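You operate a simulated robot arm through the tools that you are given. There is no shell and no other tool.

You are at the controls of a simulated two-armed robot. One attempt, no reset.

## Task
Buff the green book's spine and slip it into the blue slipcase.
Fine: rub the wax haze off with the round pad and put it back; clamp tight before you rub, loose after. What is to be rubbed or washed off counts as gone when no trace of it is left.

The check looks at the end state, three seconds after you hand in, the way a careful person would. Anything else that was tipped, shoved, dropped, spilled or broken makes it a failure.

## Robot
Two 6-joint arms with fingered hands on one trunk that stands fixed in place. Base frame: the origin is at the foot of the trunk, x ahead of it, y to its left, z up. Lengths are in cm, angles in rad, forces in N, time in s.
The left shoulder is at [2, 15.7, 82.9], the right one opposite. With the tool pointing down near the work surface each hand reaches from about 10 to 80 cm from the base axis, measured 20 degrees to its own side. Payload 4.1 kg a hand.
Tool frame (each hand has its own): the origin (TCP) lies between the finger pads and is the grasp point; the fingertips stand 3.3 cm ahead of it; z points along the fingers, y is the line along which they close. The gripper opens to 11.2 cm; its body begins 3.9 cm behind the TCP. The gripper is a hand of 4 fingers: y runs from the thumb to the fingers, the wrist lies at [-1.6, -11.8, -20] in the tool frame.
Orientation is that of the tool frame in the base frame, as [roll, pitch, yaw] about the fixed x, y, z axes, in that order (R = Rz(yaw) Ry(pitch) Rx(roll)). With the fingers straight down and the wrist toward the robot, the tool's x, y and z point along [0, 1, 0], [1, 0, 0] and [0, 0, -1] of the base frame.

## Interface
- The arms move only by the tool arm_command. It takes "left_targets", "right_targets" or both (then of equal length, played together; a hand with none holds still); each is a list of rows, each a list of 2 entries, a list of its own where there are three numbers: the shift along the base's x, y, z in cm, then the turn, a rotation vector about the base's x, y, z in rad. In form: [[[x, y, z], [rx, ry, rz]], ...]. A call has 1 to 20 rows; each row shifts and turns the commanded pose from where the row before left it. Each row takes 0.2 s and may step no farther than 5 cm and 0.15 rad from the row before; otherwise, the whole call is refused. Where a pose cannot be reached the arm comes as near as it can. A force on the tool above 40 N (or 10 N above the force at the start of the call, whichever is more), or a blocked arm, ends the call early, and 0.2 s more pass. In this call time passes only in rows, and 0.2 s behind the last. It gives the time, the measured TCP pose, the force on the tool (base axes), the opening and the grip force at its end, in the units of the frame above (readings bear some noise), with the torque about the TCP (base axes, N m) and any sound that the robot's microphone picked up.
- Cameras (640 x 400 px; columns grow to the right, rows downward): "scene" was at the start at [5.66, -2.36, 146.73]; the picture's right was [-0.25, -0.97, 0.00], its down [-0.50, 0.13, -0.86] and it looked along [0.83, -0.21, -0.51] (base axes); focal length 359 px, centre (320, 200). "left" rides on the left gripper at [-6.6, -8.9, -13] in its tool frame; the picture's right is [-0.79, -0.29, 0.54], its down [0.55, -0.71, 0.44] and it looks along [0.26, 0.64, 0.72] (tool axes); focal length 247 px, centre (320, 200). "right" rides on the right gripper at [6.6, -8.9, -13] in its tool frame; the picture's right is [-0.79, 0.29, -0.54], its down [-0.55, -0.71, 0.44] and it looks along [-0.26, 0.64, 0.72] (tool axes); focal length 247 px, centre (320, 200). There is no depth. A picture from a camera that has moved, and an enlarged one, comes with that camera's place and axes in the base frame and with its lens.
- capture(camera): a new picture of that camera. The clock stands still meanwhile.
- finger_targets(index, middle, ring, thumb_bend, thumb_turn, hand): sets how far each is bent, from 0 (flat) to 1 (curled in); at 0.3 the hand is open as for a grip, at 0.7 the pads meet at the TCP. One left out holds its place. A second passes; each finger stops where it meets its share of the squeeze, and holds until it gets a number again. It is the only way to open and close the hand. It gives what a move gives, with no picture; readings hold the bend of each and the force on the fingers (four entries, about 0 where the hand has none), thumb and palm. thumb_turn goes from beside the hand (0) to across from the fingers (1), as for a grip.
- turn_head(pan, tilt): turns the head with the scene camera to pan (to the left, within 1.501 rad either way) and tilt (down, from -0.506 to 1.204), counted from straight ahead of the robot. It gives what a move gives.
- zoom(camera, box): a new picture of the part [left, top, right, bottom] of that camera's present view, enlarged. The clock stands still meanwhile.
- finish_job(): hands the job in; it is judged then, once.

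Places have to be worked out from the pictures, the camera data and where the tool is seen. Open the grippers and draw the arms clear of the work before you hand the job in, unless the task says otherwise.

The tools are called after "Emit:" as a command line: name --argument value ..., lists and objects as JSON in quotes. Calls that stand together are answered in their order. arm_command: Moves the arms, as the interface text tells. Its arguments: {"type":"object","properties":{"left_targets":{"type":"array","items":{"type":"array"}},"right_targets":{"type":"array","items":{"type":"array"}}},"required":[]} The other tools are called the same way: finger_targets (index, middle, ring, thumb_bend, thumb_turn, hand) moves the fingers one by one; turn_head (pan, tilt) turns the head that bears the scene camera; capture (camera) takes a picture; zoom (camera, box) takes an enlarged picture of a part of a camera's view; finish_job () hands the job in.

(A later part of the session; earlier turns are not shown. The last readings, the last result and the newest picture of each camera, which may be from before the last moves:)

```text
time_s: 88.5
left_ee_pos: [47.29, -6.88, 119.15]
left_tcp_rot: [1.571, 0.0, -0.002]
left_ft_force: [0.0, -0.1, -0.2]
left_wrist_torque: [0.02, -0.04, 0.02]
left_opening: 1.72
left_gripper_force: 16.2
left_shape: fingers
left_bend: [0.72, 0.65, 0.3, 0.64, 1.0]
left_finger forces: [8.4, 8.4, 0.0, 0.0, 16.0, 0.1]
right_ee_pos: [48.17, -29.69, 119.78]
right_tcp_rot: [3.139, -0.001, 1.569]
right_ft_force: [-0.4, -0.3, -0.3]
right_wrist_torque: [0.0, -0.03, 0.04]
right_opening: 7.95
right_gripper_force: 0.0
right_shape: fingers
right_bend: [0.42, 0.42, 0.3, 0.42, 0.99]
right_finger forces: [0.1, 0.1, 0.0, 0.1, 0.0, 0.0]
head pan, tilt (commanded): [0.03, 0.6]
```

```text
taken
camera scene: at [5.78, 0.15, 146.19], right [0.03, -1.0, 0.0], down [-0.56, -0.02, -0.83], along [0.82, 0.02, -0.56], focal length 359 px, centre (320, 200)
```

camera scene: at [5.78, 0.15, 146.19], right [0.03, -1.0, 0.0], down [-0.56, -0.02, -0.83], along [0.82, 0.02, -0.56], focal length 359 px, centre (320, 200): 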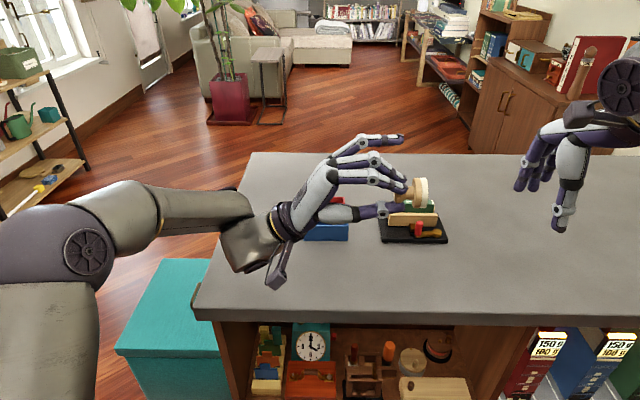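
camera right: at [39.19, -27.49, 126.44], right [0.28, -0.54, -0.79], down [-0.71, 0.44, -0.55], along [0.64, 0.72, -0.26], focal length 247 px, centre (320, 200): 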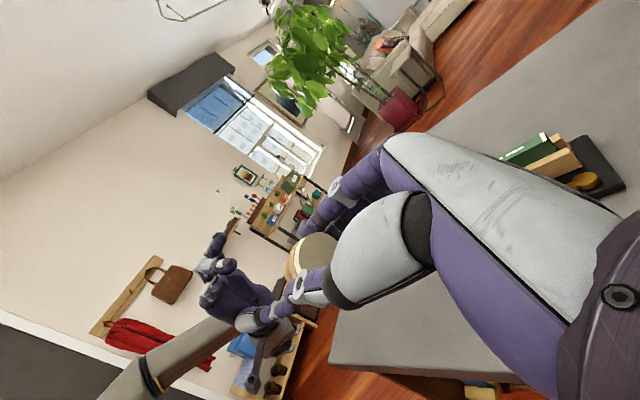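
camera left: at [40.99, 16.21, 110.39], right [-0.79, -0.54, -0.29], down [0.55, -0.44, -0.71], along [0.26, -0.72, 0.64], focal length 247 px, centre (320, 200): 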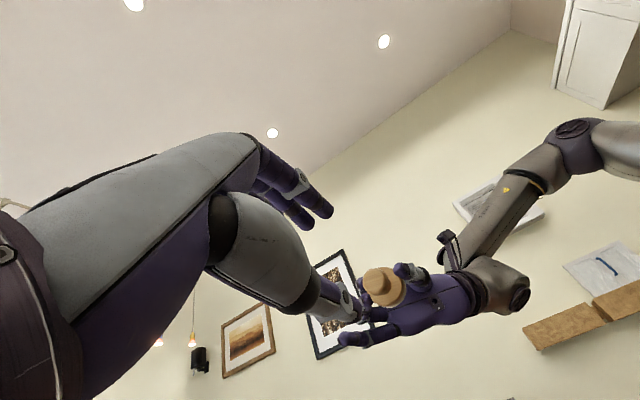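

Right hand is clear. Now rotate the left hand to point down so the pad is upright, felt down.

Emit:
arm_command --left_targets '[[[0, 0.3, 0], [0.1428, 0, 0]], [[0, 0.3, 0], [0.1428, 0, 0]], [[0.3, 0, 0], [0.1428, 0, 0]], [[0.5, 0, 0], [0.1428, 0, 0]], [[0.5, 0, 0], [0.1428, 0, 0]], [[0.5, 0, 0], [0.1428, 0, 0]], [[0.5, 0, 0], [0.1428, 0, 0]], [[0.5, 0, 0], [0.1428, 0, 0]], [[0.5, 0, 0], [0.1428, 0, 0]], [[0.5, 0, 0], [0.1428, 0, 0]], [[0.5, 0, 0], [0.1428, 0, 0]]]'

Emit:
capture --camera "scene"

Emit:
capture --camera "left"

```text
time_s: 90.9
left_ee_pos: [50.27, -5.47, 118.04]
left_tcp_rot: [-3.138, 0.002, 0.002]
left_ft_force: [-0.1, 0.5, -0.7]
left_wrist_torque: [0.0, 0.07, -0.08]
left_opening: 1.52
left_gripper_force: 16.2
left_shape: fingers
left_bend: [0.73, 0.66, 0.3, 0.64, 1.0]
left_finger forces: [8.2, 7.9, 0.0, 0.1, 15.2, 0.0]
left hand out of reach, approached as far as the arm can: row 11
right_ee_pos: [48.23, -29.65, 119.92]
right_tcp_rot: [-3.141, 0.001, 1.567]
right_ft_force: [-0.3, -0.9, -0.6]
right_wrist_torque: [0.01, 0.01, 0.02]
right_opening: 7.93
right_gripper_force: 0.2
right_shape: fingers
right_bend: [0.42, 0.42, 0.3, 0.42, 0.99]
right_finger forces: [0.1, 0.0, 0.1, 0.0, 0.1, 0.0]
head pan, tilt (commanded): [0.03, 0.6]
```

```text
taken
camera scene: at [5.81, 0.16, 146.19], right [0.03, -1.0, 0.0], down [-0.56, -0.02, -0.82], along [0.82, 0.02, -0.57], focal length 359 px, centre (320, 200)
```

scene: 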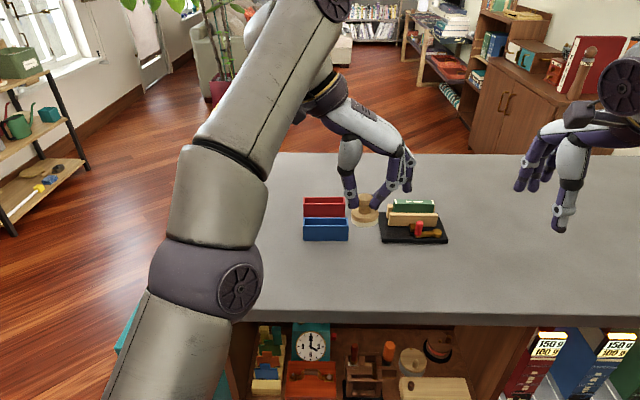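

```text
taken
camera left: at [43.83, 3.59, 131.06], right [-0.79, 0.29, -0.54], down [0.55, 0.71, -0.43], along [0.26, -0.64, -0.72], focal length 247 px, centre (320, 200)
```

left: 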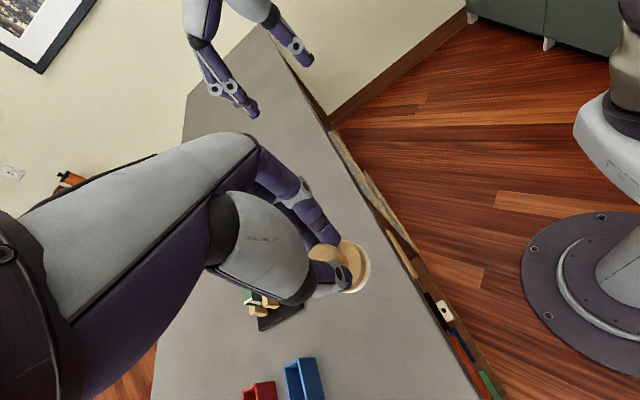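

The arm hit its reach limit only because it's high; lowering will fix that. Pad is upright in the left hand; move toward its original place while descending to z≈103.

Emit:
arm_command --left_targets '[[[0.8, -0.1, -3.5], [0, 0, 0]], [[1.5, -0.1, -3.5], [0, 0, 0]], [[1.8, -0.1, -3.0], [0, 0, 0]], [[1.8, -0.1, -3.0], [0, 0, 0]], [[1.8, -0.1, -2], [0, 0, 0]]]'

Emit:
zoom --camera "scene" --box '[290, 180, 430, 280]'

Emit:
zoom --camera "left" --box '[260, 180, 440, 330]'

Emit:
capture --camera "right"

```text
time_s: 92.1
left_ee_pos: [58.11, -6.03, 103.4]
left_tcp_rot: [-3.141, 0.001, 0.0]
left_ft_force: [0.7, 0.1, -0.1]
left_wrist_torque: [-0.01, 0.0, 0.02]
left_opening: 1.52
left_gripper_force: 15.9
left_shape: fingers
left_bend: [0.73, 0.66, 0.3, 0.64, 1.0]
left_finger forces: [8.2, 8.1, 0.0, 0.1, 15.1, 0.0]
right_ee_pos: [48.13, -29.74, 119.83]
right_tcp_rot: [3.142, -0.001, 1.567]
right_ft_force: [-0.6, 1.2, 0.8]
right_wrist_torque: [0.0, -0.02, 0.01]
right_opening: 7.97
right_gripper_force: 0.0
right_shape: fingers
right_bend: [0.42, 0.42, 0.3, 0.42, 0.99]
right_finger forces: [0.0, 0.0, 0.1, 0.0, 0.0, 0.0]
head pan, tilt (commanded): [0.03, 0.6]
```

```text
4.00 times, centred on (360, 230) of scene
camera zoom: at [5.74, 0.16, 146.19], right [0.03, -1.0, 0.0], down [-0.56, -0.02, -0.83], along [0.82, 0.02, -0.56], focal length 1434 px, centre (160, 80)
```

zoom: 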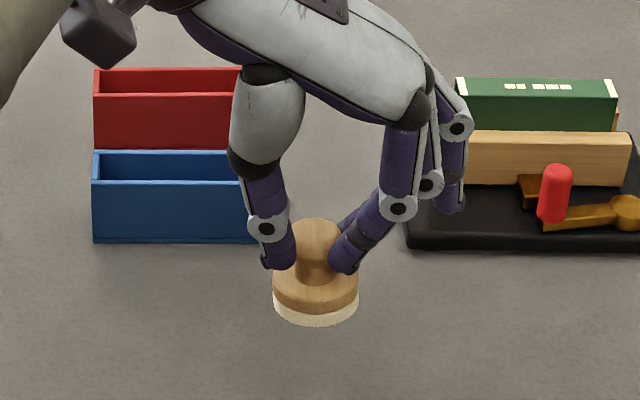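

```text
2.67 times, centred on (350, 255) of left
camera zoom: at [51.61, 3.22, 116.27], right [-0.79, 0.29, -0.54], down [0.55, 0.71, -0.44], along [0.26, -0.64, -0.72], focal length 659 px, centre (240, 53)
```

zoom: 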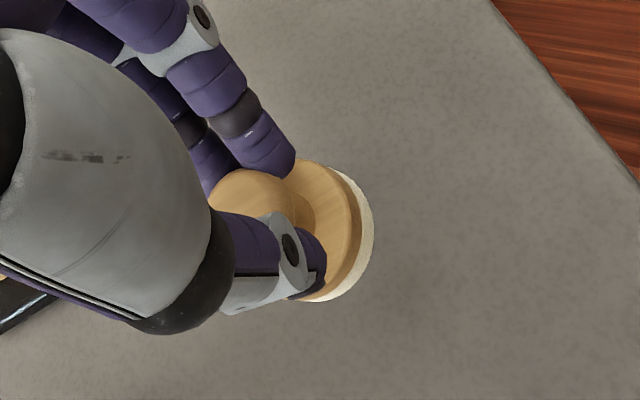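

```text
taken
camera right: at [39.19, -22.95, 132.92], right [0.28, -0.79, 0.54], down [-0.71, -0.55, -0.44], along [0.64, -0.26, -0.72], focal length 247 px, centre (320, 200)
```

right: 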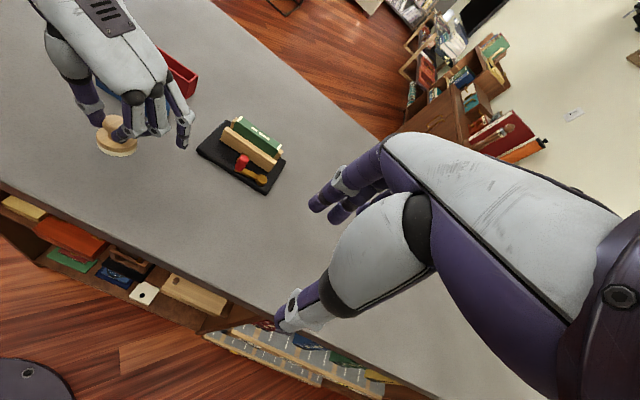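

The pad is upright at about (58.5, −6.0) with TCP (58.1, −6.0); its original spot was about (58.6, −6.45). Adjust and lower to just above the table.

Emit:
arm_command --left_targets '[[[0.1, -0.4, -1.5], [0, 0, 0]], [[0, 0, -1.5], [0, 0, 0]], [[0, 0, -1.2], [0, 0, 0]]]'

Emit:
zoom --camera "scene" --box '[320, 210, 400, 270]'

Emit:
zoom --camera "right" --box '[60, 80, 180, 180]'

```text
time_s: 92.9
left_ee_pos: [58.21, -6.46, 99.07]
left_tcp_rot: [-3.142, 0.0, 0.001]
left_ft_force: [-0.2, -0.5, 0.3]
left_wrist_torque: [-0.01, -0.01, 0.01]
left_opening: 1.5
left_gripper_force: 15.9
left_shape: fingers
left_bend: [0.73, 0.66, 0.3, 0.64, 1.0]
left_finger forces: [8.3, 8.0, 0.0, 0.1, 15.1, 0.0]
right_ee_pos: [48.14, -29.68, 119.84]
right_tcp_rot: [-3.141, -0.003, 1.568]
right_ft_force: [0.8, -0.4, -0.4]
right_wrist_torque: [0.03, 0.0, -0.01]
right_opening: 7.95
right_gripper_force: 0.0
right_shape: fingers
right_bend: [0.42, 0.42, 0.3, 0.42, 0.99]
right_finger forces: [0.0, 0.0, 0.0, 0.0, 0.0, 0.1]
head pan, tilt (commanded): [0.03, 0.6]
```

```text
6.67 times, centred on (360, 240) of scene
camera zoom: at [5.77, 0.15, 146.19], right [0.03, -1.0, 0.0], down [-0.56, -0.02, -0.83], along [0.82, 0.02, -0.56], focal length 2391 px, centre (53, -67)
```

zoom: 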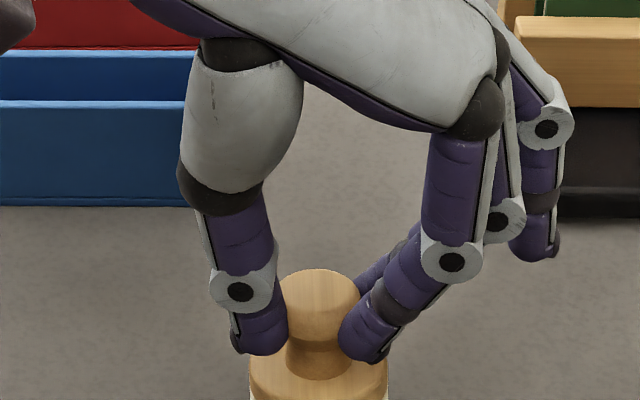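

```text
4.00 times, centred on (120, 130) of right
camera zoom: at [39.22, -22.96, 132.91], right [0.28, -0.79, 0.54], down [-0.71, -0.55, -0.44], along [0.64, -0.26, -0.72], focal length 988 px, centre (1120, 480)
```

zoom: 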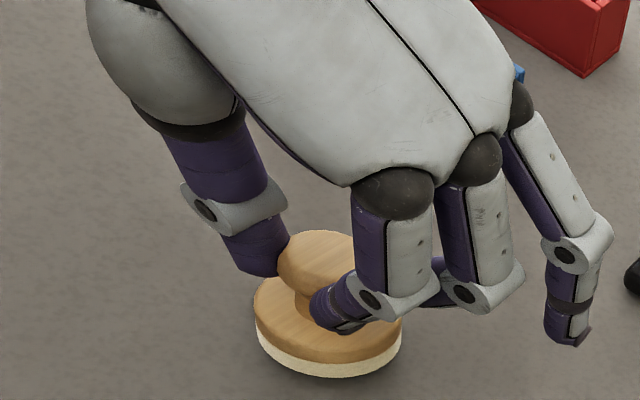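

Pad hovers ~1 cm above the table. Lower gently until contact.

Emit:
arm_command --left_targets '[[[0, 0, -0.4], [0, 0, 0]], [[0, 0, -0.3], [0, 0, 0]]]'

Emit:
arm_command --left_targets '[[[0, 0, -0.15], [0, 0, 0]], [[0, 0, -0.15], [0, 0, 0]]]'

Emit:
zoom --camera "right" --box '[60, 80, 180, 180]'

```text
time_s: 93.5
left_ee_pos: [58.19, -6.27, 98.29]
left_tcp_rot: [-3.14, 0.002, 0.001]
left_ft_force: [0.2, -0.2, -0.3]
left_wrist_torque: [0.0, 0.02, -0.02]
left_opening: 1.52
left_gripper_force: 15.6
left_shape: fingers
left_bend: [0.73, 0.66, 0.3, 0.64, 1.0]
left_finger forces: [8.3, 8.1, 0.0, 0.0, 15.1, 0.0]
right_ee_pos: [48.12, -29.59, 119.89]
right_tcp_rot: [3.141, -0.001, 1.567]
right_ft_force: [0.2, -0.2, -1.0]
right_wrist_torque: [0.0, 0.01, 0.01]
right_opening: 7.93
right_gripper_force: 0.1
right_shape: fingers
right_bend: [0.42, 0.42, 0.3, 0.42, 0.99]
right_finger forces: [0.0, 0.0, 0.0, 0.0, 0.1, 0.0]
head pan, tilt (commanded): [0.03, 0.6]
```

```text
time_s: 94.1
left_ee_pos: [58.01, -6.53, 98.04]
left_tcp_rot: [3.141, -0.003, -0.001]
left_ft_force: [-1.4, -1.3, 7.4]
left_wrist_torque: [0.03, 0.0, -0.02]
left_opening: 1.51
left_gripper_force: 18.0
left_shape: fingers
left_bend: [0.73, 0.66, 0.3, 0.64, 1.0]
left_finger forces: [9.8, 9.6, 0.1, 0.0, 15.3, 0.0]
right_ee_pos: [48.13, -29.62, 119.95]
right_tcp_rot: [-3.141, -0.002, 1.565]
right_ft_force: [-0.1, -0.7, -0.7]
right_wrist_torque: [0.02, 0.05, 0.02]
right_opening: 7.95
right_gripper_force: 0.3
right_shape: fingers
right_bend: [0.42, 0.42, 0.3, 0.42, 0.99]
right_finger forces: [0.0, 0.1, 0.1, 0.0, 0.0, 0.1]
head pan, tilt (commanded): [0.03, 0.6]
```

```text
4.00 times, centred on (120, 130) of right
camera zoom: at [39.19, -22.97, 132.91], right [0.28, -0.79, 0.54], down [-0.71, -0.55, -0.44], along [0.64, -0.26, -0.72], focal length 988 px, centre (1120, 480)
```

zoom: 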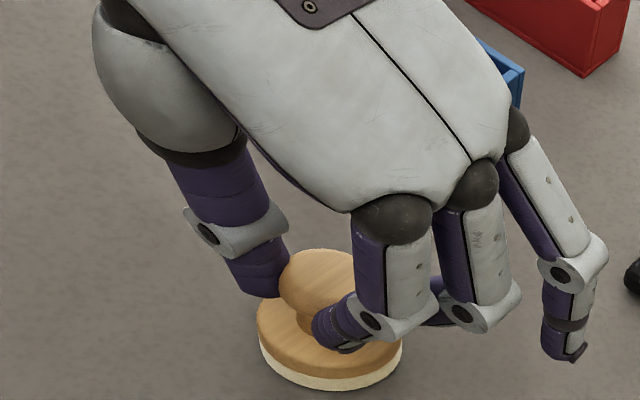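

Felt is on the table (7 N). Before releasing, I'll turn the head back to its initial pose to compare with the pad's original place.

Emit:
turn_head --pan -0.253 --tilt 0.541

Emit:
zoom --camera "scene" --box '[190, 190, 370, 310]'

```text
time_s: 94.9
left_ee_pos: [58.19, -6.4, 97.97]
left_tcp_rot: [3.141, -0.001, -0.001]
left_ft_force: [-1.4, -2.1, 7.2]
left_wrist_torque: [0.04, -0.02, -0.04]
left_opening: 1.47
left_gripper_force: 17.7
left_shape: fingers
left_bend: [0.73, 0.66, 0.3, 0.65, 1.0]
left_finger forces: [9.5, 9.8, 0.0, 0.1, 15.2, 0.1]
right_ee_pos: [48.11, -29.63, 119.86]
right_tcp_rot: [-3.142, -0.002, 1.567]
right_ft_force: [0.0, 0.4, 1.7]
right_wrist_torque: [-0.02, 0.0, -0.01]
right_opening: 7.99
right_gripper_force: 0.0
right_shape: fingers
right_bend: [0.42, 0.42, 0.3, 0.42, 0.99]
right_finger forces: [0.1, 0.0, 0.0, 0.0, 0.0, 0.1]
head pan, tilt (commanded): [-0.253, 0.541]
```

```text
3.33 times, centred on (280, 250) of scene
camera zoom: at [5.64, -2.36, 146.72], right [-0.25, -0.97, 0.0], down [-0.5, 0.13, -0.86], along [0.83, -0.21, -0.52], focal length 1195 px, centre (453, 33)
```

zoom: 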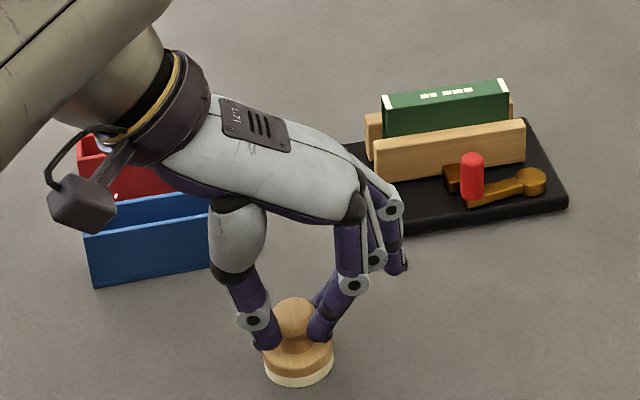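

The pad is within ~0.3 cm of where it started. Release it by opening the left hand.

Emit:
arm_command --left_targets '[[[0.1, -0.1, 0.05], [0, 0, 0]]]'

Emit:
finger_targets --hand "left" --index 0.45 --middle 0.45 --ring 0.3 --thumb_bend 0.45

Emit:
zoom --camera "scene" --box '[190, 190, 370, 310]'

Emit:
zoom --camera "right" --box '[60, 80, 180, 180]'

```text
time_s: 95.3
left_ee_pos: [58.29, -6.54, 97.94]
left_tcp_rot: [3.14, -0.001, 0.001]
left_ft_force: [-1.9, 0.9, 5.7]
left_wrist_torque: [0.1, -0.03, 0.04]
left_opening: 1.49
left_gripper_force: 16.4
left_shape: fingers
left_bend: [0.73, 0.66, 0.3, 0.65, 1.0]
left_finger forces: [9.1, 8.5, 0.0, 0.0, 15.7, 0.0]
right_ee_pos: [48.08, -29.68, 119.99]
right_tcp_rot: [3.141, -0.002, 1.567]
right_ft_force: [0.4, -0.5, 0.0]
right_wrist_torque: [0.02, 0.03, 0.03]
right_opening: 7.97
right_gripper_force: 0.0
right_shape: fingers
right_bend: [0.42, 0.42, 0.3, 0.42, 0.99]
right_finger forces: [0.0, 0.0, 0.0, 0.0, 0.0, 0.0]
head pan, tilt (commanded): [-0.253, 0.541]
```

```text
time_s: 96.3
left_ee_pos: [58.23, -6.58, 97.96]
left_tcp_rot: [-3.142, 0.001, 0.0]
left_ft_force: [0.4, 0.9, -0.1]
left_wrist_torque: [0.03, -0.03, 0.0]
left_opening: 7.1
left_gripper_force: 0.1
left_shape: fingers
left_bend: [0.45, 0.45, 0.3, 0.45, 0.99]
left_finger forces: [0.1, 0.0, 0.1, 0.0, 0.0, 0.0]
right_ee_pos: [48.14, -29.68, 120.06]
right_tcp_rot: [-3.14, -0.003, 1.568]
right_ft_force: [0.2, 0.3, -0.3]
right_wrist_torque: [0.01, 0.01, 0.02]
right_opening: 7.96
right_gripper_force: 0.0
right_shape: fingers
right_bend: [0.42, 0.42, 0.3, 0.42, 0.99]
right_finger forces: [0.0, 0.0, 0.0, 0.0, 0.1, 0.0]
head pan, tilt (commanded): [-0.253, 0.541]
```

```text
3.33 times, centred on (280, 250) of scene
camera zoom: at [5.66, -2.36, 146.72], right [-0.25, -0.97, 0.0], down [-0.5, 0.13, -0.86], along [0.83, -0.21, -0.52], focal length 1195 px, centre (453, 33)
```

zoom: 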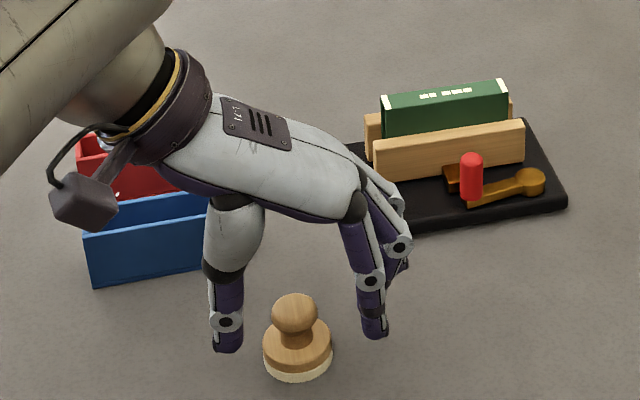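

```text
4.00 times, centred on (120, 130) of right
camera zoom: at [39.22, -22.96, 132.91], right [0.28, -0.79, 0.54], down [-0.71, -0.55, -0.44], along [0.64, -0.26, -0.72], focal length 988 px, centre (1120, 480)
```

zoom: 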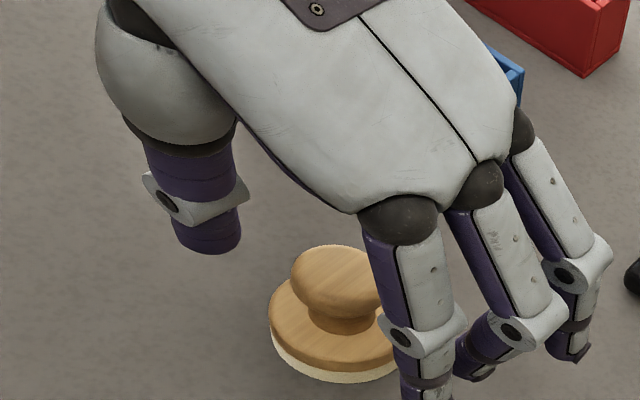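

Pad stands upright on its own. Raise the left hand straight up and retreat it to its start area, turning back to its initial yaw.

Emit:
arm_command --left_targets '[[[0, 0, 2], [0, 0, 0]], [[0, 0, 3], [0, 0, 0]], [[0, 0, 3], [0, 0, 0]], [[-3, 1.5, 1.5], [0, 0, 0]], [[-3.5, 2.5, 1.5], [0, 0, 0]], [[-3, 3, 1.5], [0, 0, 0.14]], [[-2, 3, 1.5], [0, 0, 0.14]], [[-1.2, 3, 1.5], [0, 0, 0.14]], [[-0.5, 3, 1.5], [0, 0, 0.14]], [[0, 3, 1.5], [0, 0, 0.14]], [[0, 1, 1], [0, 0, 0.14]], [[0, 0, 1], [0, 0, 0.14]], [[0, 0, 1], [0, 0, 0.14]], [[0, 0, 1], [0, 0, 0.14]], [[0, 0, 0], [0, 0, 0.14]]]'

Emit:
capture --camera "scene"

Emit:
zoom --camera "scene" --box '[190, 190, 370, 310]'

Emit:
capture --camera "left"

```text
time_s: 99.5
left_ee_pos: [44.71, 13.62, 120.37]
left_tcp_rot: [-3.14, 0.0, 1.401]
left_ft_force: [0.6, -0.3, -0.2]
left_wrist_torque: [-0.03, 0.0, 0.0]
left_opening: 7.1
left_gripper_force: 0.0
left_shape: fingers
left_bend: [0.45, 0.45, 0.3, 0.45, 0.99]
left_finger forces: [0.0, 0.1, 0.1, 0.0, 0.1, 0.1]
left hand out of reach, approached as far as the arm can: row 3
right_ee_pos: [48.17, -29.68, 120.02]
right_tcp_rot: [-3.141, 0.001, 1.567]
right_ft_force: [0.0, 1.0, -0.2]
right_wrist_torque: [-0.02, -0.03, -0.01]
right_opening: 7.96
right_gripper_force: 0.1
right_shape: fingers
right_bend: [0.42, 0.42, 0.3, 0.42, 0.99]
right_finger forces: [0.0, 0.0, 0.1, 0.1, 0.1, 0.1]
head pan, tilt (commanded): [-0.253, 0.541]
```

```text
taken
camera scene: at [5.66, -2.35, 146.72], right [-0.25, -0.97, 0.0], down [-0.5, 0.13, -0.86], along [0.83, -0.21, -0.52], focal length 359 px, centre (320, 200)
```

scene: 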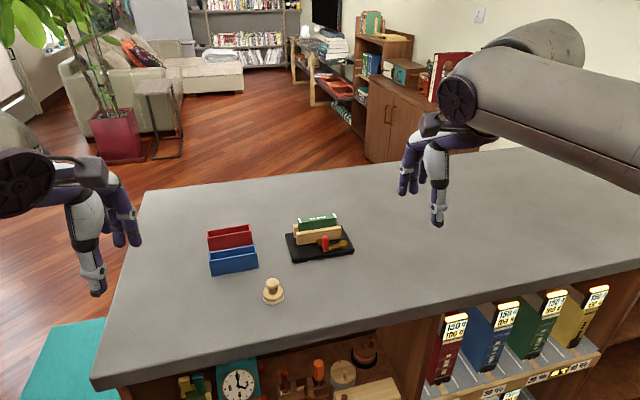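

```text
3.33 times, centred on (280, 250) of scene
camera zoom: at [5.66, -2.35, 146.72], right [-0.25, -0.97, 0.0], down [-0.5, 0.13, -0.86], along [0.83, -0.21, -0.52], focal length 1195 px, centre (453, 33)
```

zoom: 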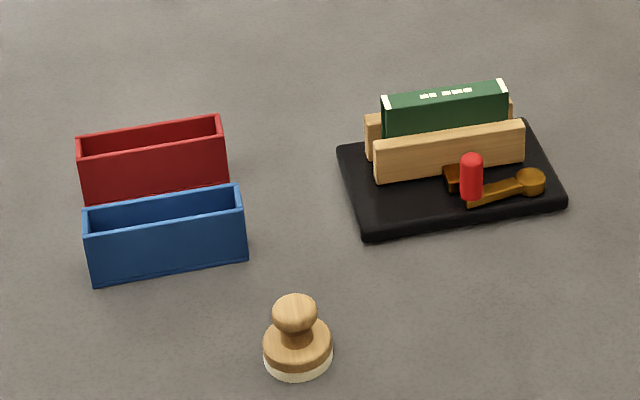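

```text
taken
camera left: at [34.88, 8.9, 133.33], right [-0.42, -0.73, -0.54], down [-0.61, 0.66, -0.44], along [0.68, 0.15, -0.72], focal length 247 px, centre (320, 200)
```

left: 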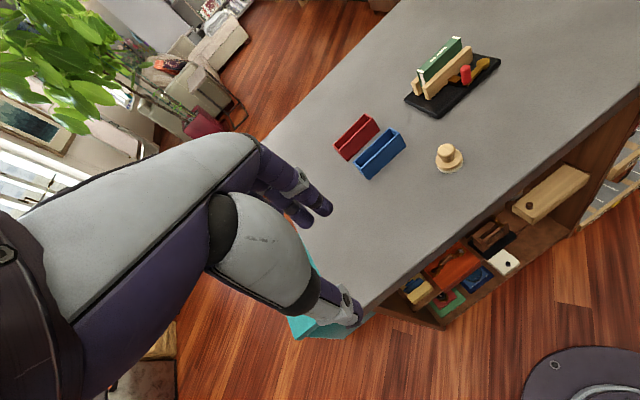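

The pad is back upright in its place, and everything else is unchanged. Now loosen the clamp: I'll use the right index finger as a hook behind the handle (handle ≈ (67.3, −19.5), pivot ≈ (68.95, −24.35)), other fingers curled, thumb open.

Emit:
finger_targets --hand "right" --index 0.5 --middle 1.0 --ring 1.0 --thumb_bend 0.3

Emit:
arm_command --right_targets '[[[3.5, 2.0, -2], [0, 0, 0]], [[3.5, 2.0, -2], [0, 0, 0]], [[3.5, 2.1, -2], [0, 0, 0]], [[3.5, 2.1, -2], [0, 0, 0]], [[3.7, 2.1, -2], [0, 0, 0]], [[0, 0, -3], [0, 0, 0]]]'

Emit:
zoom --camera "scene" --box '[280, 180, 380, 260]'

Emit:
zoom --camera "left" --box '[400, 20, 540, 120]'

Emit:
zoom --camera "right" --box '[180, 160, 400, 340]'

```text
time_s: 100.5
left_ee_pos: [44.66, 13.53, 120.35]
left_tcp_rot: [-3.141, -0.001, 1.4]
left_ft_force: [-0.6, 0.7, 1.0]
left_wrist_torque: [0.0, 0.03, 0.02]
left_opening: 7.11
left_gripper_force: 0.0
left_shape: fingers
left_bend: [0.45, 0.45, 0.3, 0.45, 0.99]
left_finger forces: [0.0, 0.1, 0.1, 0.1, 0.0, 0.0]
right_ee_pos: [48.12, -29.66, 119.95]
right_tcp_rot: [3.141, -0.003, 1.567]
right_ft_force: [0.1, 0.4, 0.1]
right_wrist_torque: [0.05, -0.03, 0.01]
right_opening: 8.54
right_gripper_force: 0.0
right_shape: fingers
right_bend: [0.5, 1.0, 1.0, 0.3, 0.98]
right_finger forces: [0.0, 0.0, 0.1, 0.0, 0.0, 0.1]
head pan, tilt (commanded): [-0.253, 0.541]
```

```text
time_s: 101.9
left_ee_pos: [44.72, 13.6, 120.32]
left_tcp_rot: [-3.141, 0.0, 1.398]
left_ft_force: [0.4, 0.2, 0.7]
left_wrist_torque: [0.05, -0.05, -0.02]
left_opening: 7.11
left_gripper_force: 0.1
left_shape: fingers
left_bend: [0.45, 0.45, 0.3, 0.45, 0.99]
left_finger forces: [0.0, 0.0, 0.1, 0.1, 0.0, 0.0]
right_ee_pos: [65.92, -19.47, 106.92]
right_tcp_rot: [3.14, -0.003, 1.567]
right_ft_force: [-1.6, -0.2, 0.1]
right_wrist_torque: [0.02, -0.02, -0.01]
right_opening: 8.51
right_gripper_force: 0.1
right_shape: fingers
right_bend: [0.5, 1.0, 1.0, 0.3, 0.98]
right_finger forces: [0.0, 0.0, 0.0, 0.0, 0.0, 0.0]
head pan, tilt (commanded): [-0.253, 0.541]
```

```text
5.00 times, centred on (330, 220) of scene
camera zoom: at [5.63, -2.36, 146.72], right [-0.25, -0.97, 0.0], down [-0.5, 0.13, -0.86], along [0.83, -0.21, -0.51], focal length 1793 px, centre (270, 100)
```

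zoom: 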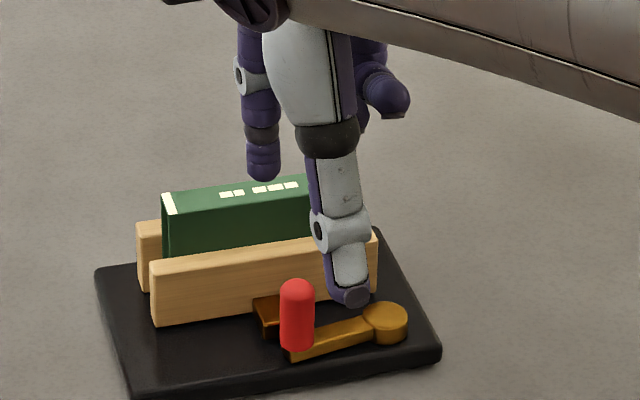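

```text
4.00 times, centred on (470, 70) of left
camera zoom: at [34.86, 8.91, 133.32], right [-0.42, -0.73, -0.54], down [-0.61, 0.67, -0.44], along [0.68, 0.14, -0.72], focal length 988 px, centre (-280, 720)
```

zoom: 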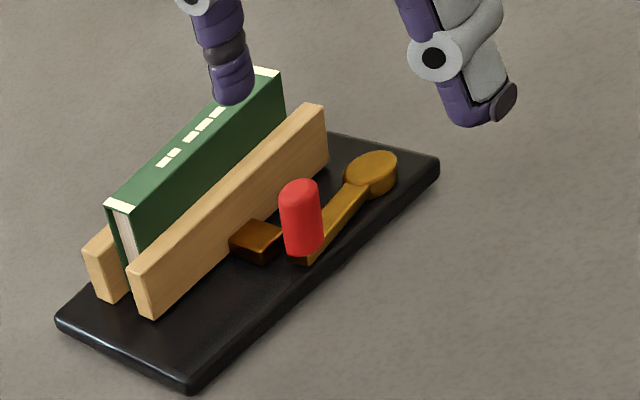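

```text
2.22 times, centred on (290, 250) of right
camera zoom: at [57.04, -12.68, 119.85], right [0.28, -0.79, 0.54], down [-0.71, -0.55, -0.44], along [0.64, -0.26, -0.72], focal length 549 px, centre (387, 89)
```

zoom: 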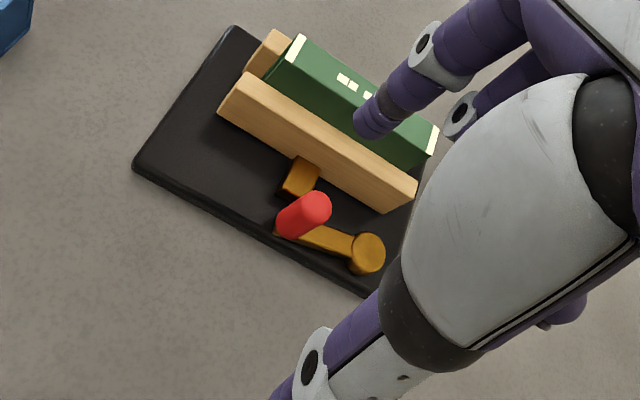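

Index tip is at ≈(69.3, −18.7) and the handle at ≈(67.6, −19.4). I'll shift +0.5 cm in x for clearance and descend so the index goes between the handle and the jaw.

Emit:
arm_command --right_targets '[[[0.5, 0, -1], [0, 0, 0]], [[0, 0, -2], [0, 0, 0]], [[0, 0, -2], [0, 0, 0]], [[0, 0, -1], [0, 0, 0]], [[0, 0, -0.8], [0, 0, 0]]]'

Emit:
zoom --camera "scene" --box '[280, 180, 380, 260]'

Emit:
zoom --camera "left" --box '[400, 20, 540, 120]'

Emit:
zoom --camera "right" --box '[180, 160, 400, 340]'

```text
time_s: 103.1
left_ee_pos: [44.7, 13.67, 120.34]
left_tcp_rot: [-3.141, 0.001, 1.4]
left_ft_force: [-1.1, 0.4, 0.2]
left_wrist_torque: [-0.02, -0.01, 0.0]
left_opening: 7.12
left_gripper_force: 0.0
left_shape: fingers
left_bend: [0.45, 0.45, 0.3, 0.45, 0.99]
left_finger forces: [0.1, 0.0, 0.0, 0.1, 0.0, 0.0]
right_ee_pos: [66.38, -19.27, 99.89]
right_tcp_rot: [3.141, -0.002, 1.567]
right_ft_force: [-0.2, 0.2, 0.4]
right_wrist_torque: [0.0, -0.02, -0.03]
right_opening: 8.54
right_gripper_force: 0.1
right_shape: fingers
right_bend: [0.5, 1.0, 1.0, 0.3, 0.98]
right_finger forces: [0.0, 0.0, 0.1, 0.1, 0.1, 0.1]
head pan, tilt (commanded): [-0.253, 0.541]
```

```text
5.00 times, centred on (330, 220) of scene
camera zoom: at [5.65, -2.36, 146.72], right [-0.25, -0.97, 0.0], down [-0.5, 0.13, -0.86], along [0.83, -0.21, -0.52], focal length 1793 px, centre (270, 100)
```

zoom: 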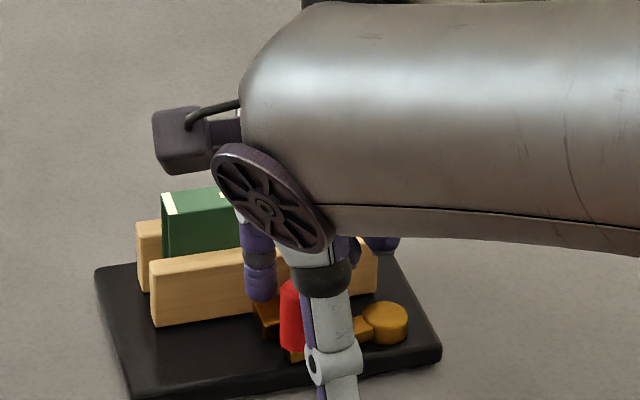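

```text
4.00 times, centred on (470, 70) of left
camera zoom: at [34.88, 8.91, 133.32], right [-0.42, -0.73, -0.54], down [-0.61, 0.67, -0.44], along [0.68, 0.15, -0.72], focal length 988 px, centre (-280, 720)
```

zoom: 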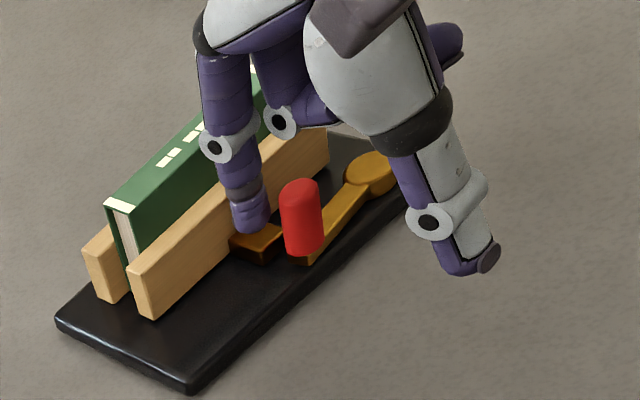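

```text
2.22 times, centred on (290, 250) of right
camera zoom: at [57.38, -12.63, 113.03], right [0.28, -0.79, 0.54], down [-0.71, -0.55, -0.44], along [0.64, -0.26, -0.72], focal length 549 px, centre (387, 89)
```

zoom: 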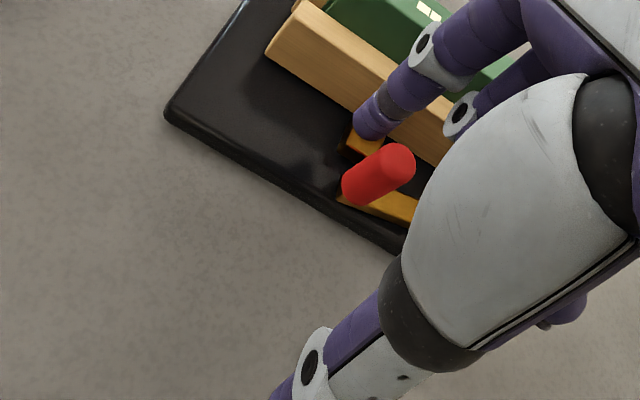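

The index is hooked behind the handle with no contact on jaw or nub. Now pull along the arc to loosen, about 20° first.

Emit:
arm_command --right_targets '[[[-0.45, -0.2, 0], [0, 0, 0]], [[-0.45, -0.2, 0], [0, 0, 0]], [[-0.55, -0.07, 0], [0, 0, 0]], [[-0.55, -0.07, 0], [0, 0, 0]], [[-0.45, -0.15, 0], [0, 0, 0]], [[-0.45, -0.15, 0], [0, 0, 0]]]'

Emit:
zoom --camera "left" --box '[400, 20, 540, 120]'

Emit:
zoom --camera "right" --box '[180, 160, 400, 340]'

```text
time_s: 104.5
left_ee_pos: [44.8, 13.6, 120.37]
left_tcp_rot: [3.141, 0.001, 1.399]
left_ft_force: [0.0, -0.2, 0.3]
left_wrist_torque: [0.0, 0.05, -0.03]
left_opening: 7.12
left_gripper_force: 0.0
left_shape: fingers
left_bend: [0.45, 0.45, 0.3, 0.45, 0.99]
left_finger forces: [0.0, 0.0, 0.0, 0.0, 0.1, 0.0]
right_ee_pos: [63.49, -20.05, 100.0]
right_tcp_rot: [-3.141, -0.001, 1.567]
right_ft_force: [0.6, 0.6, 0.5]
right_wrist_torque: [0.01, -0.03, 0.01]
right_opening: 8.62
right_gripper_force: 0.2
right_shape: fingers
right_bend: [0.49, 1.0, 1.0, 0.3, 0.98]
right_finger forces: [0.3, 0.0, 0.0, 0.0, 0.1, 0.0]
head pan, tilt (commanded): [-0.253, 0.541]
```

```text
4.00 times, centred on (470, 70) of left
camera zoom: at [34.89, 8.91, 133.32], right [-0.42, -0.73, -0.54], down [-0.61, 0.67, -0.44], along [0.68, 0.15, -0.72], focal length 988 px, centre (-280, 720)
```

zoom: 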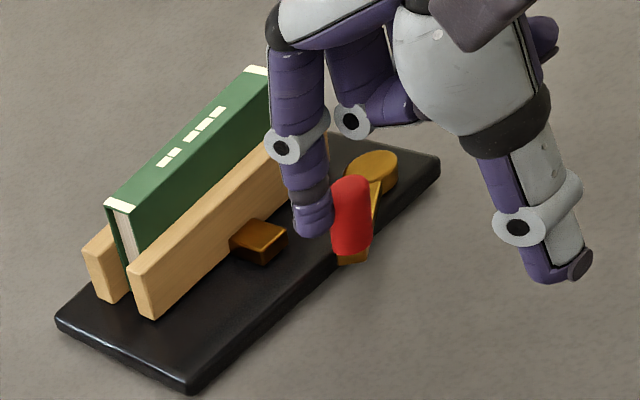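

```text
2.22 times, centred on (290, 250) of right
camera zoom: at [54.55, -13.41, 113.02], right [0.28, -0.79, 0.54], down [-0.71, -0.55, -0.44], along [0.64, -0.26, -0.72], focal length 549 px, centre (387, 89)
```

zoom: 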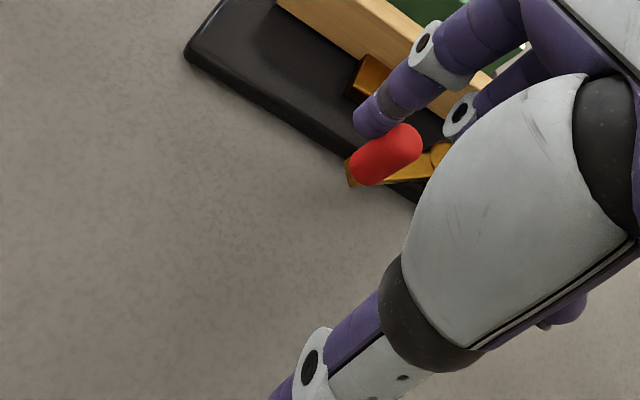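

The lever swings back easily. Continue the arc to its starting position.

Emit:
arm_command --right_targets '[[[-0.42, -0.22, 0], [0, 0, 0]], [[-0.42, -0.22, 0], [0, 0, 0]], [[-0.37, -0.29, 0], [0, 0, 0]], [[-0.37, -0.29, 0], [0, 0, 0]], [[-0.32, -0.36, 0], [0, 0, 0]], [[-0.32, -0.36, 0], [0, 0, 0]]]'

Emit:
zoom --camera "left" --box '[400, 20, 540, 120]'

Emit:
zoom --camera "right" --box '[180, 160, 400, 340]'

```text
time_s: 105.9
left_ee_pos: [44.76, 13.69, 120.27]
left_tcp_rot: [-3.141, 0.001, 1.4]
left_ft_force: [-0.3, -1.0, 0.8]
left_wrist_torque: [-0.01, -0.01, 0.0]
left_opening: 7.11
left_gripper_force: 0.0
left_shape: fingers
left_bend: [0.45, 0.45, 0.3, 0.45, 0.99]
left_finger forces: [0.1, 0.1, 0.1, 0.1, 0.0, 0.0]
right_ee_pos: [61.17, -22.0, 99.98]
right_tcp_rot: [3.141, 0.0, 1.567]
right_ft_force: [0.0, 0.0, -0.2]
right_wrist_torque: [-0.01, 0.01, -0.01]
right_opening: 8.56
right_gripper_force: 0.5
right_shape: fingers
right_bend: [0.5, 1.0, 1.0, 0.3, 0.98]
right_finger forces: [0.3, 0.0, 0.0, 0.1, 0.1, 0.0]
head pan, tilt (commanded): [-0.253, 0.541]
```

```text
4.00 times, centred on (470, 70) of left
camera zoom: at [34.89, 8.91, 133.32], right [-0.42, -0.73, -0.54], down [-0.61, 0.67, -0.44], along [0.68, 0.15, -0.72], focal length 988 px, centre (-280, 720)
```

zoom: 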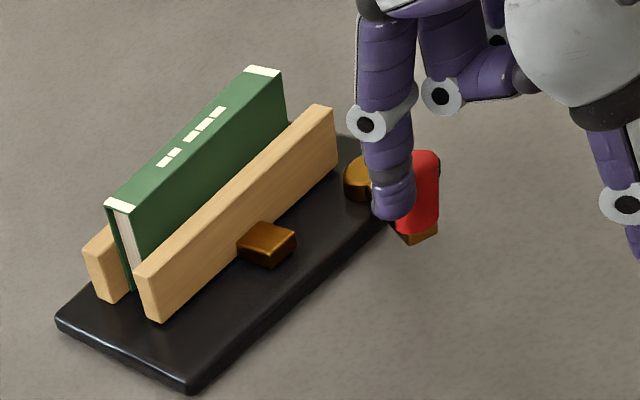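

```text
2.22 times, centred on (290, 250) of right
camera zoom: at [52.29, -15.26, 113.04], right [0.28, -0.79, 0.54], down [-0.71, -0.55, -0.44], along [0.64, -0.26, -0.72], focal length 549 px, centre (387, 89)
```

zoom: 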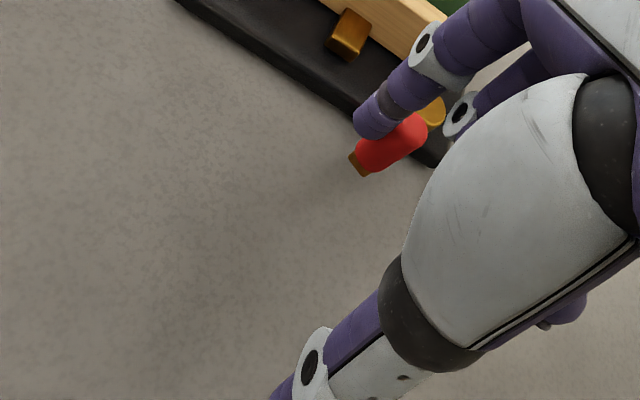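

The jaw is opening now. Finish the swing to the initial lever angle.

Emit:
arm_command --right_targets '[[[-0.25, -0.4, 0], [0, 0, 0]], [[-0.25, -0.4, 0], [0, 0, 0]], [[-0.18, -0.44, 0], [0, 0, 0]], [[-0.18, -0.44, 0], [0, 0, 0]]]'

Emit:
zoom --camera "left" --box '[400, 20, 540, 120]'

Emit:
zoom --camera "scene" --box '[280, 180, 380, 260]'

```text
time_s: 106.9
left_ee_pos: [44.72, 13.61, 120.2]
left_tcp_rot: [-3.14, -0.001, 1.4]
left_ft_force: [0.3, 0.4, 0.7]
left_wrist_torque: [0.02, 0.02, -0.04]
left_opening: 7.12
left_gripper_force: 0.1
left_shape: fingers
left_bend: [0.45, 0.45, 0.3, 0.45, 0.99]
left_finger forces: [0.1, 0.1, 0.1, 0.1, 0.1, 0.0]
right_ee_pos: [60.31, -23.7, 100.15]
right_tcp_rot: [-3.141, -0.003, 1.567]
right_ft_force: [0.0, 0.9, 0.3]
right_wrist_torque: [0.01, 0.05, 0.02]
right_opening: 8.52
right_gripper_force: 0.0
right_shape: fingers
right_bend: [0.5, 1.0, 1.0, 0.3, 0.98]
right_finger forces: [0.0, 0.0, 0.0, 0.1, 0.0, 0.1]
head pan, tilt (commanded): [-0.253, 0.541]
```

```text
4.00 times, centred on (470, 70) of left
camera zoom: at [34.88, 8.91, 133.32], right [-0.42, -0.73, -0.54], down [-0.61, 0.67, -0.44], along [0.68, 0.14, -0.72], focal length 988 px, centre (-280, 720)
```

zoom: 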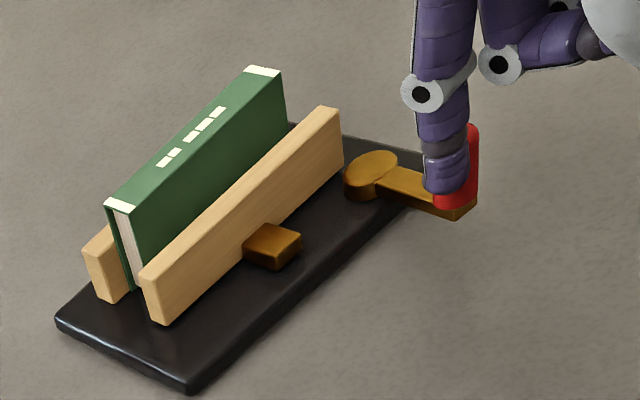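

```text
5.00 times, centred on (330, 220) of scene
camera zoom: at [5.66, -2.36, 146.72], right [-0.25, -0.97, 0.0], down [-0.5, 0.13, -0.86], along [0.83, -0.21, -0.52], focal length 1793 px, centre (270, 100)
```

zoom: 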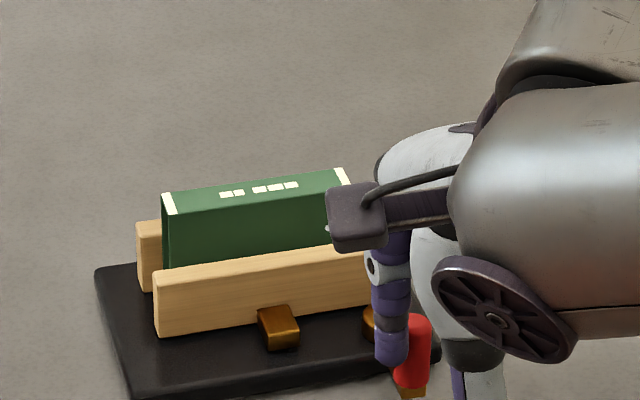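

Lever is back at its original angle and the jaw is open. Back the finger off and rise.

Emit:
arm_command --right_targets '[[[0, 0.6, 0], [0, 0, 0]], [[0, 0, 2], [0, 0, 0]], [[0, 0, 4], [0, 0, 0]], [[0, 0, 4], [0, 0, 0]]]'

Emit:
finger_targets --hand "right" --index 0.5 --middle 0.5 --ring 0.5 --thumb_bend 0.5

Emit:
zoom --camera "scene" --box '[280, 200, 360, 260]'

Emit:
zoom --camera "left" --box '[400, 30, 510, 120]'

Emit:
zoom --camera "scene" --box '[200, 215, 270, 285]'

Emit:
zoom --camera "left" --box '[320, 100, 420, 190]'

```text
time_s: 107.9
left_ee_pos: [44.74, 13.65, 120.41]
left_tcp_rot: [3.14, -0.001, 1.399]
left_ft_force: [-0.5, -0.4, 0.2]
left_wrist_torque: [-0.01, 0.01, 0.02]
left_opening: 7.1
left_gripper_force: 0.2
left_shape: fingers
left_bend: [0.45, 0.45, 0.3, 0.45, 0.99]
left_finger forces: [0.0, 0.0, 0.0, 0.0, 0.0, 0.1]
right_ee_pos: [60.51, -22.77, 110.2]
right_tcp_rot: [-3.14, -0.003, 1.568]
right_ft_force: [0.4, 0.1, -0.1]
right_wrist_torque: [0.02, 0.01, 0.01]
right_opening: 8.52
right_gripper_force: 0.0
right_shape: fingers
right_bend: [0.5, 1.0, 1.0, 0.3, 0.98]
right_finger forces: [0.1, 0.0, 0.0, 0.0, 0.1, 0.0]
head pan, tilt (commanded): [-0.253, 0.541]
```

```text
time_s: 108.9
left_ee_pos: [44.76, 13.57, 120.29]
left_tcp_rot: [-3.141, 0.001, 1.399]
left_ft_force: [-0.4, 0.4, 0.7]
left_wrist_torque: [0.01, 0.02, -0.01]
left_opening: 7.1
left_gripper_force: 0.1
left_shape: fingers
left_bend: [0.45, 0.45, 0.3, 0.45, 0.99]
left_finger forces: [0.0, 0.1, 0.0, 0.1, 0.0, 0.0]
right_ee_pos: [60.46, -22.87, 110.34]
right_tcp_rot: [3.14, -0.001, 1.567]
right_ft_force: [-0.4, -0.1, -0.7]
right_wrist_torque: [0.02, 0.03, 0.0]
right_opening: 5.8
right_gripper_force: 0.2
right_shape: fingers
right_bend: [0.5, 0.5, 0.5, 0.5, 1.0]
right_finger forces: [0.1, 0.0, 0.0, 0.0, 0.0, 0.0]
head pan, tilt (commanded): [-0.253, 0.541]
```

```text
6.67 times, centred on (320, 230) of scene
camera zoom: at [5.66, -2.36, 146.72], right [-0.25, -0.97, 0.0], down [-0.5, 0.13, -0.86], along [0.83, -0.21, -0.52], focal length 2391 px, centre (320, 0)
```

zoom: 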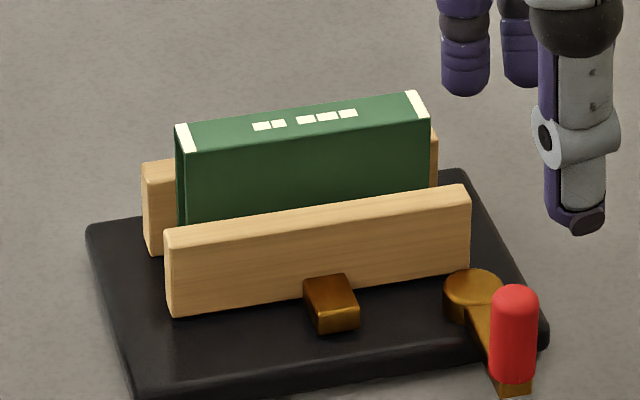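

```text
4.44 times, centred on (455, 75) of left
camera zoom: at [34.88, 8.91, 133.32], right [-0.42, -0.73, -0.54], down [-0.61, 0.67, -0.44], along [0.68, 0.15, -0.72], focal length 1098 px, centre (-280, 756)
```

zoom: 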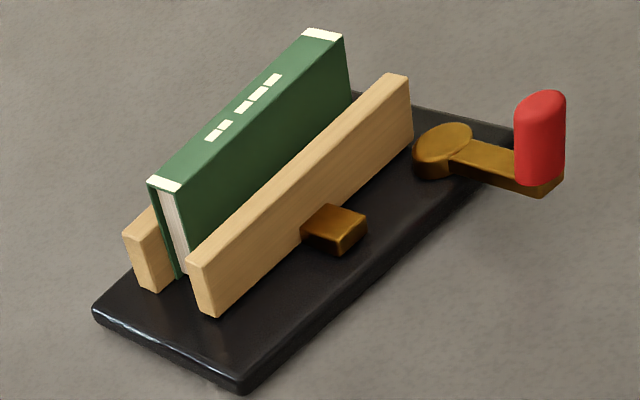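

```text
5.71 times, centred on (235, 250) of scene
camera zoom: at [5.66, -2.36, 146.72], right [-0.25, -0.97, 0.0], down [-0.5, 0.13, -0.86], along [0.83, -0.21, -0.52], focal length 2049 px, centre (806, -86)
```

zoom: 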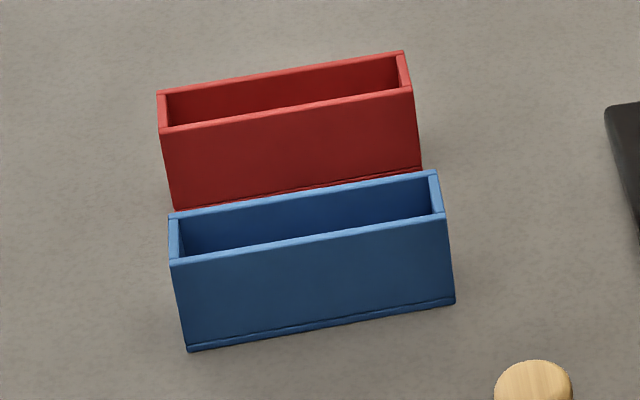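

```text
4.44 times, centred on (370, 145) of left
camera zoom: at [34.88, 8.91, 133.32], right [-0.42, -0.73, -0.54], down [-0.61, 0.67, -0.44], along [0.68, 0.15, -0.72], focal length 1098 px, centre (98, 444)
```

zoom: 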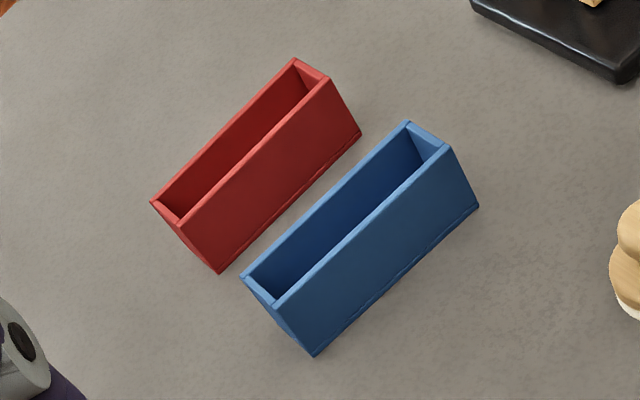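

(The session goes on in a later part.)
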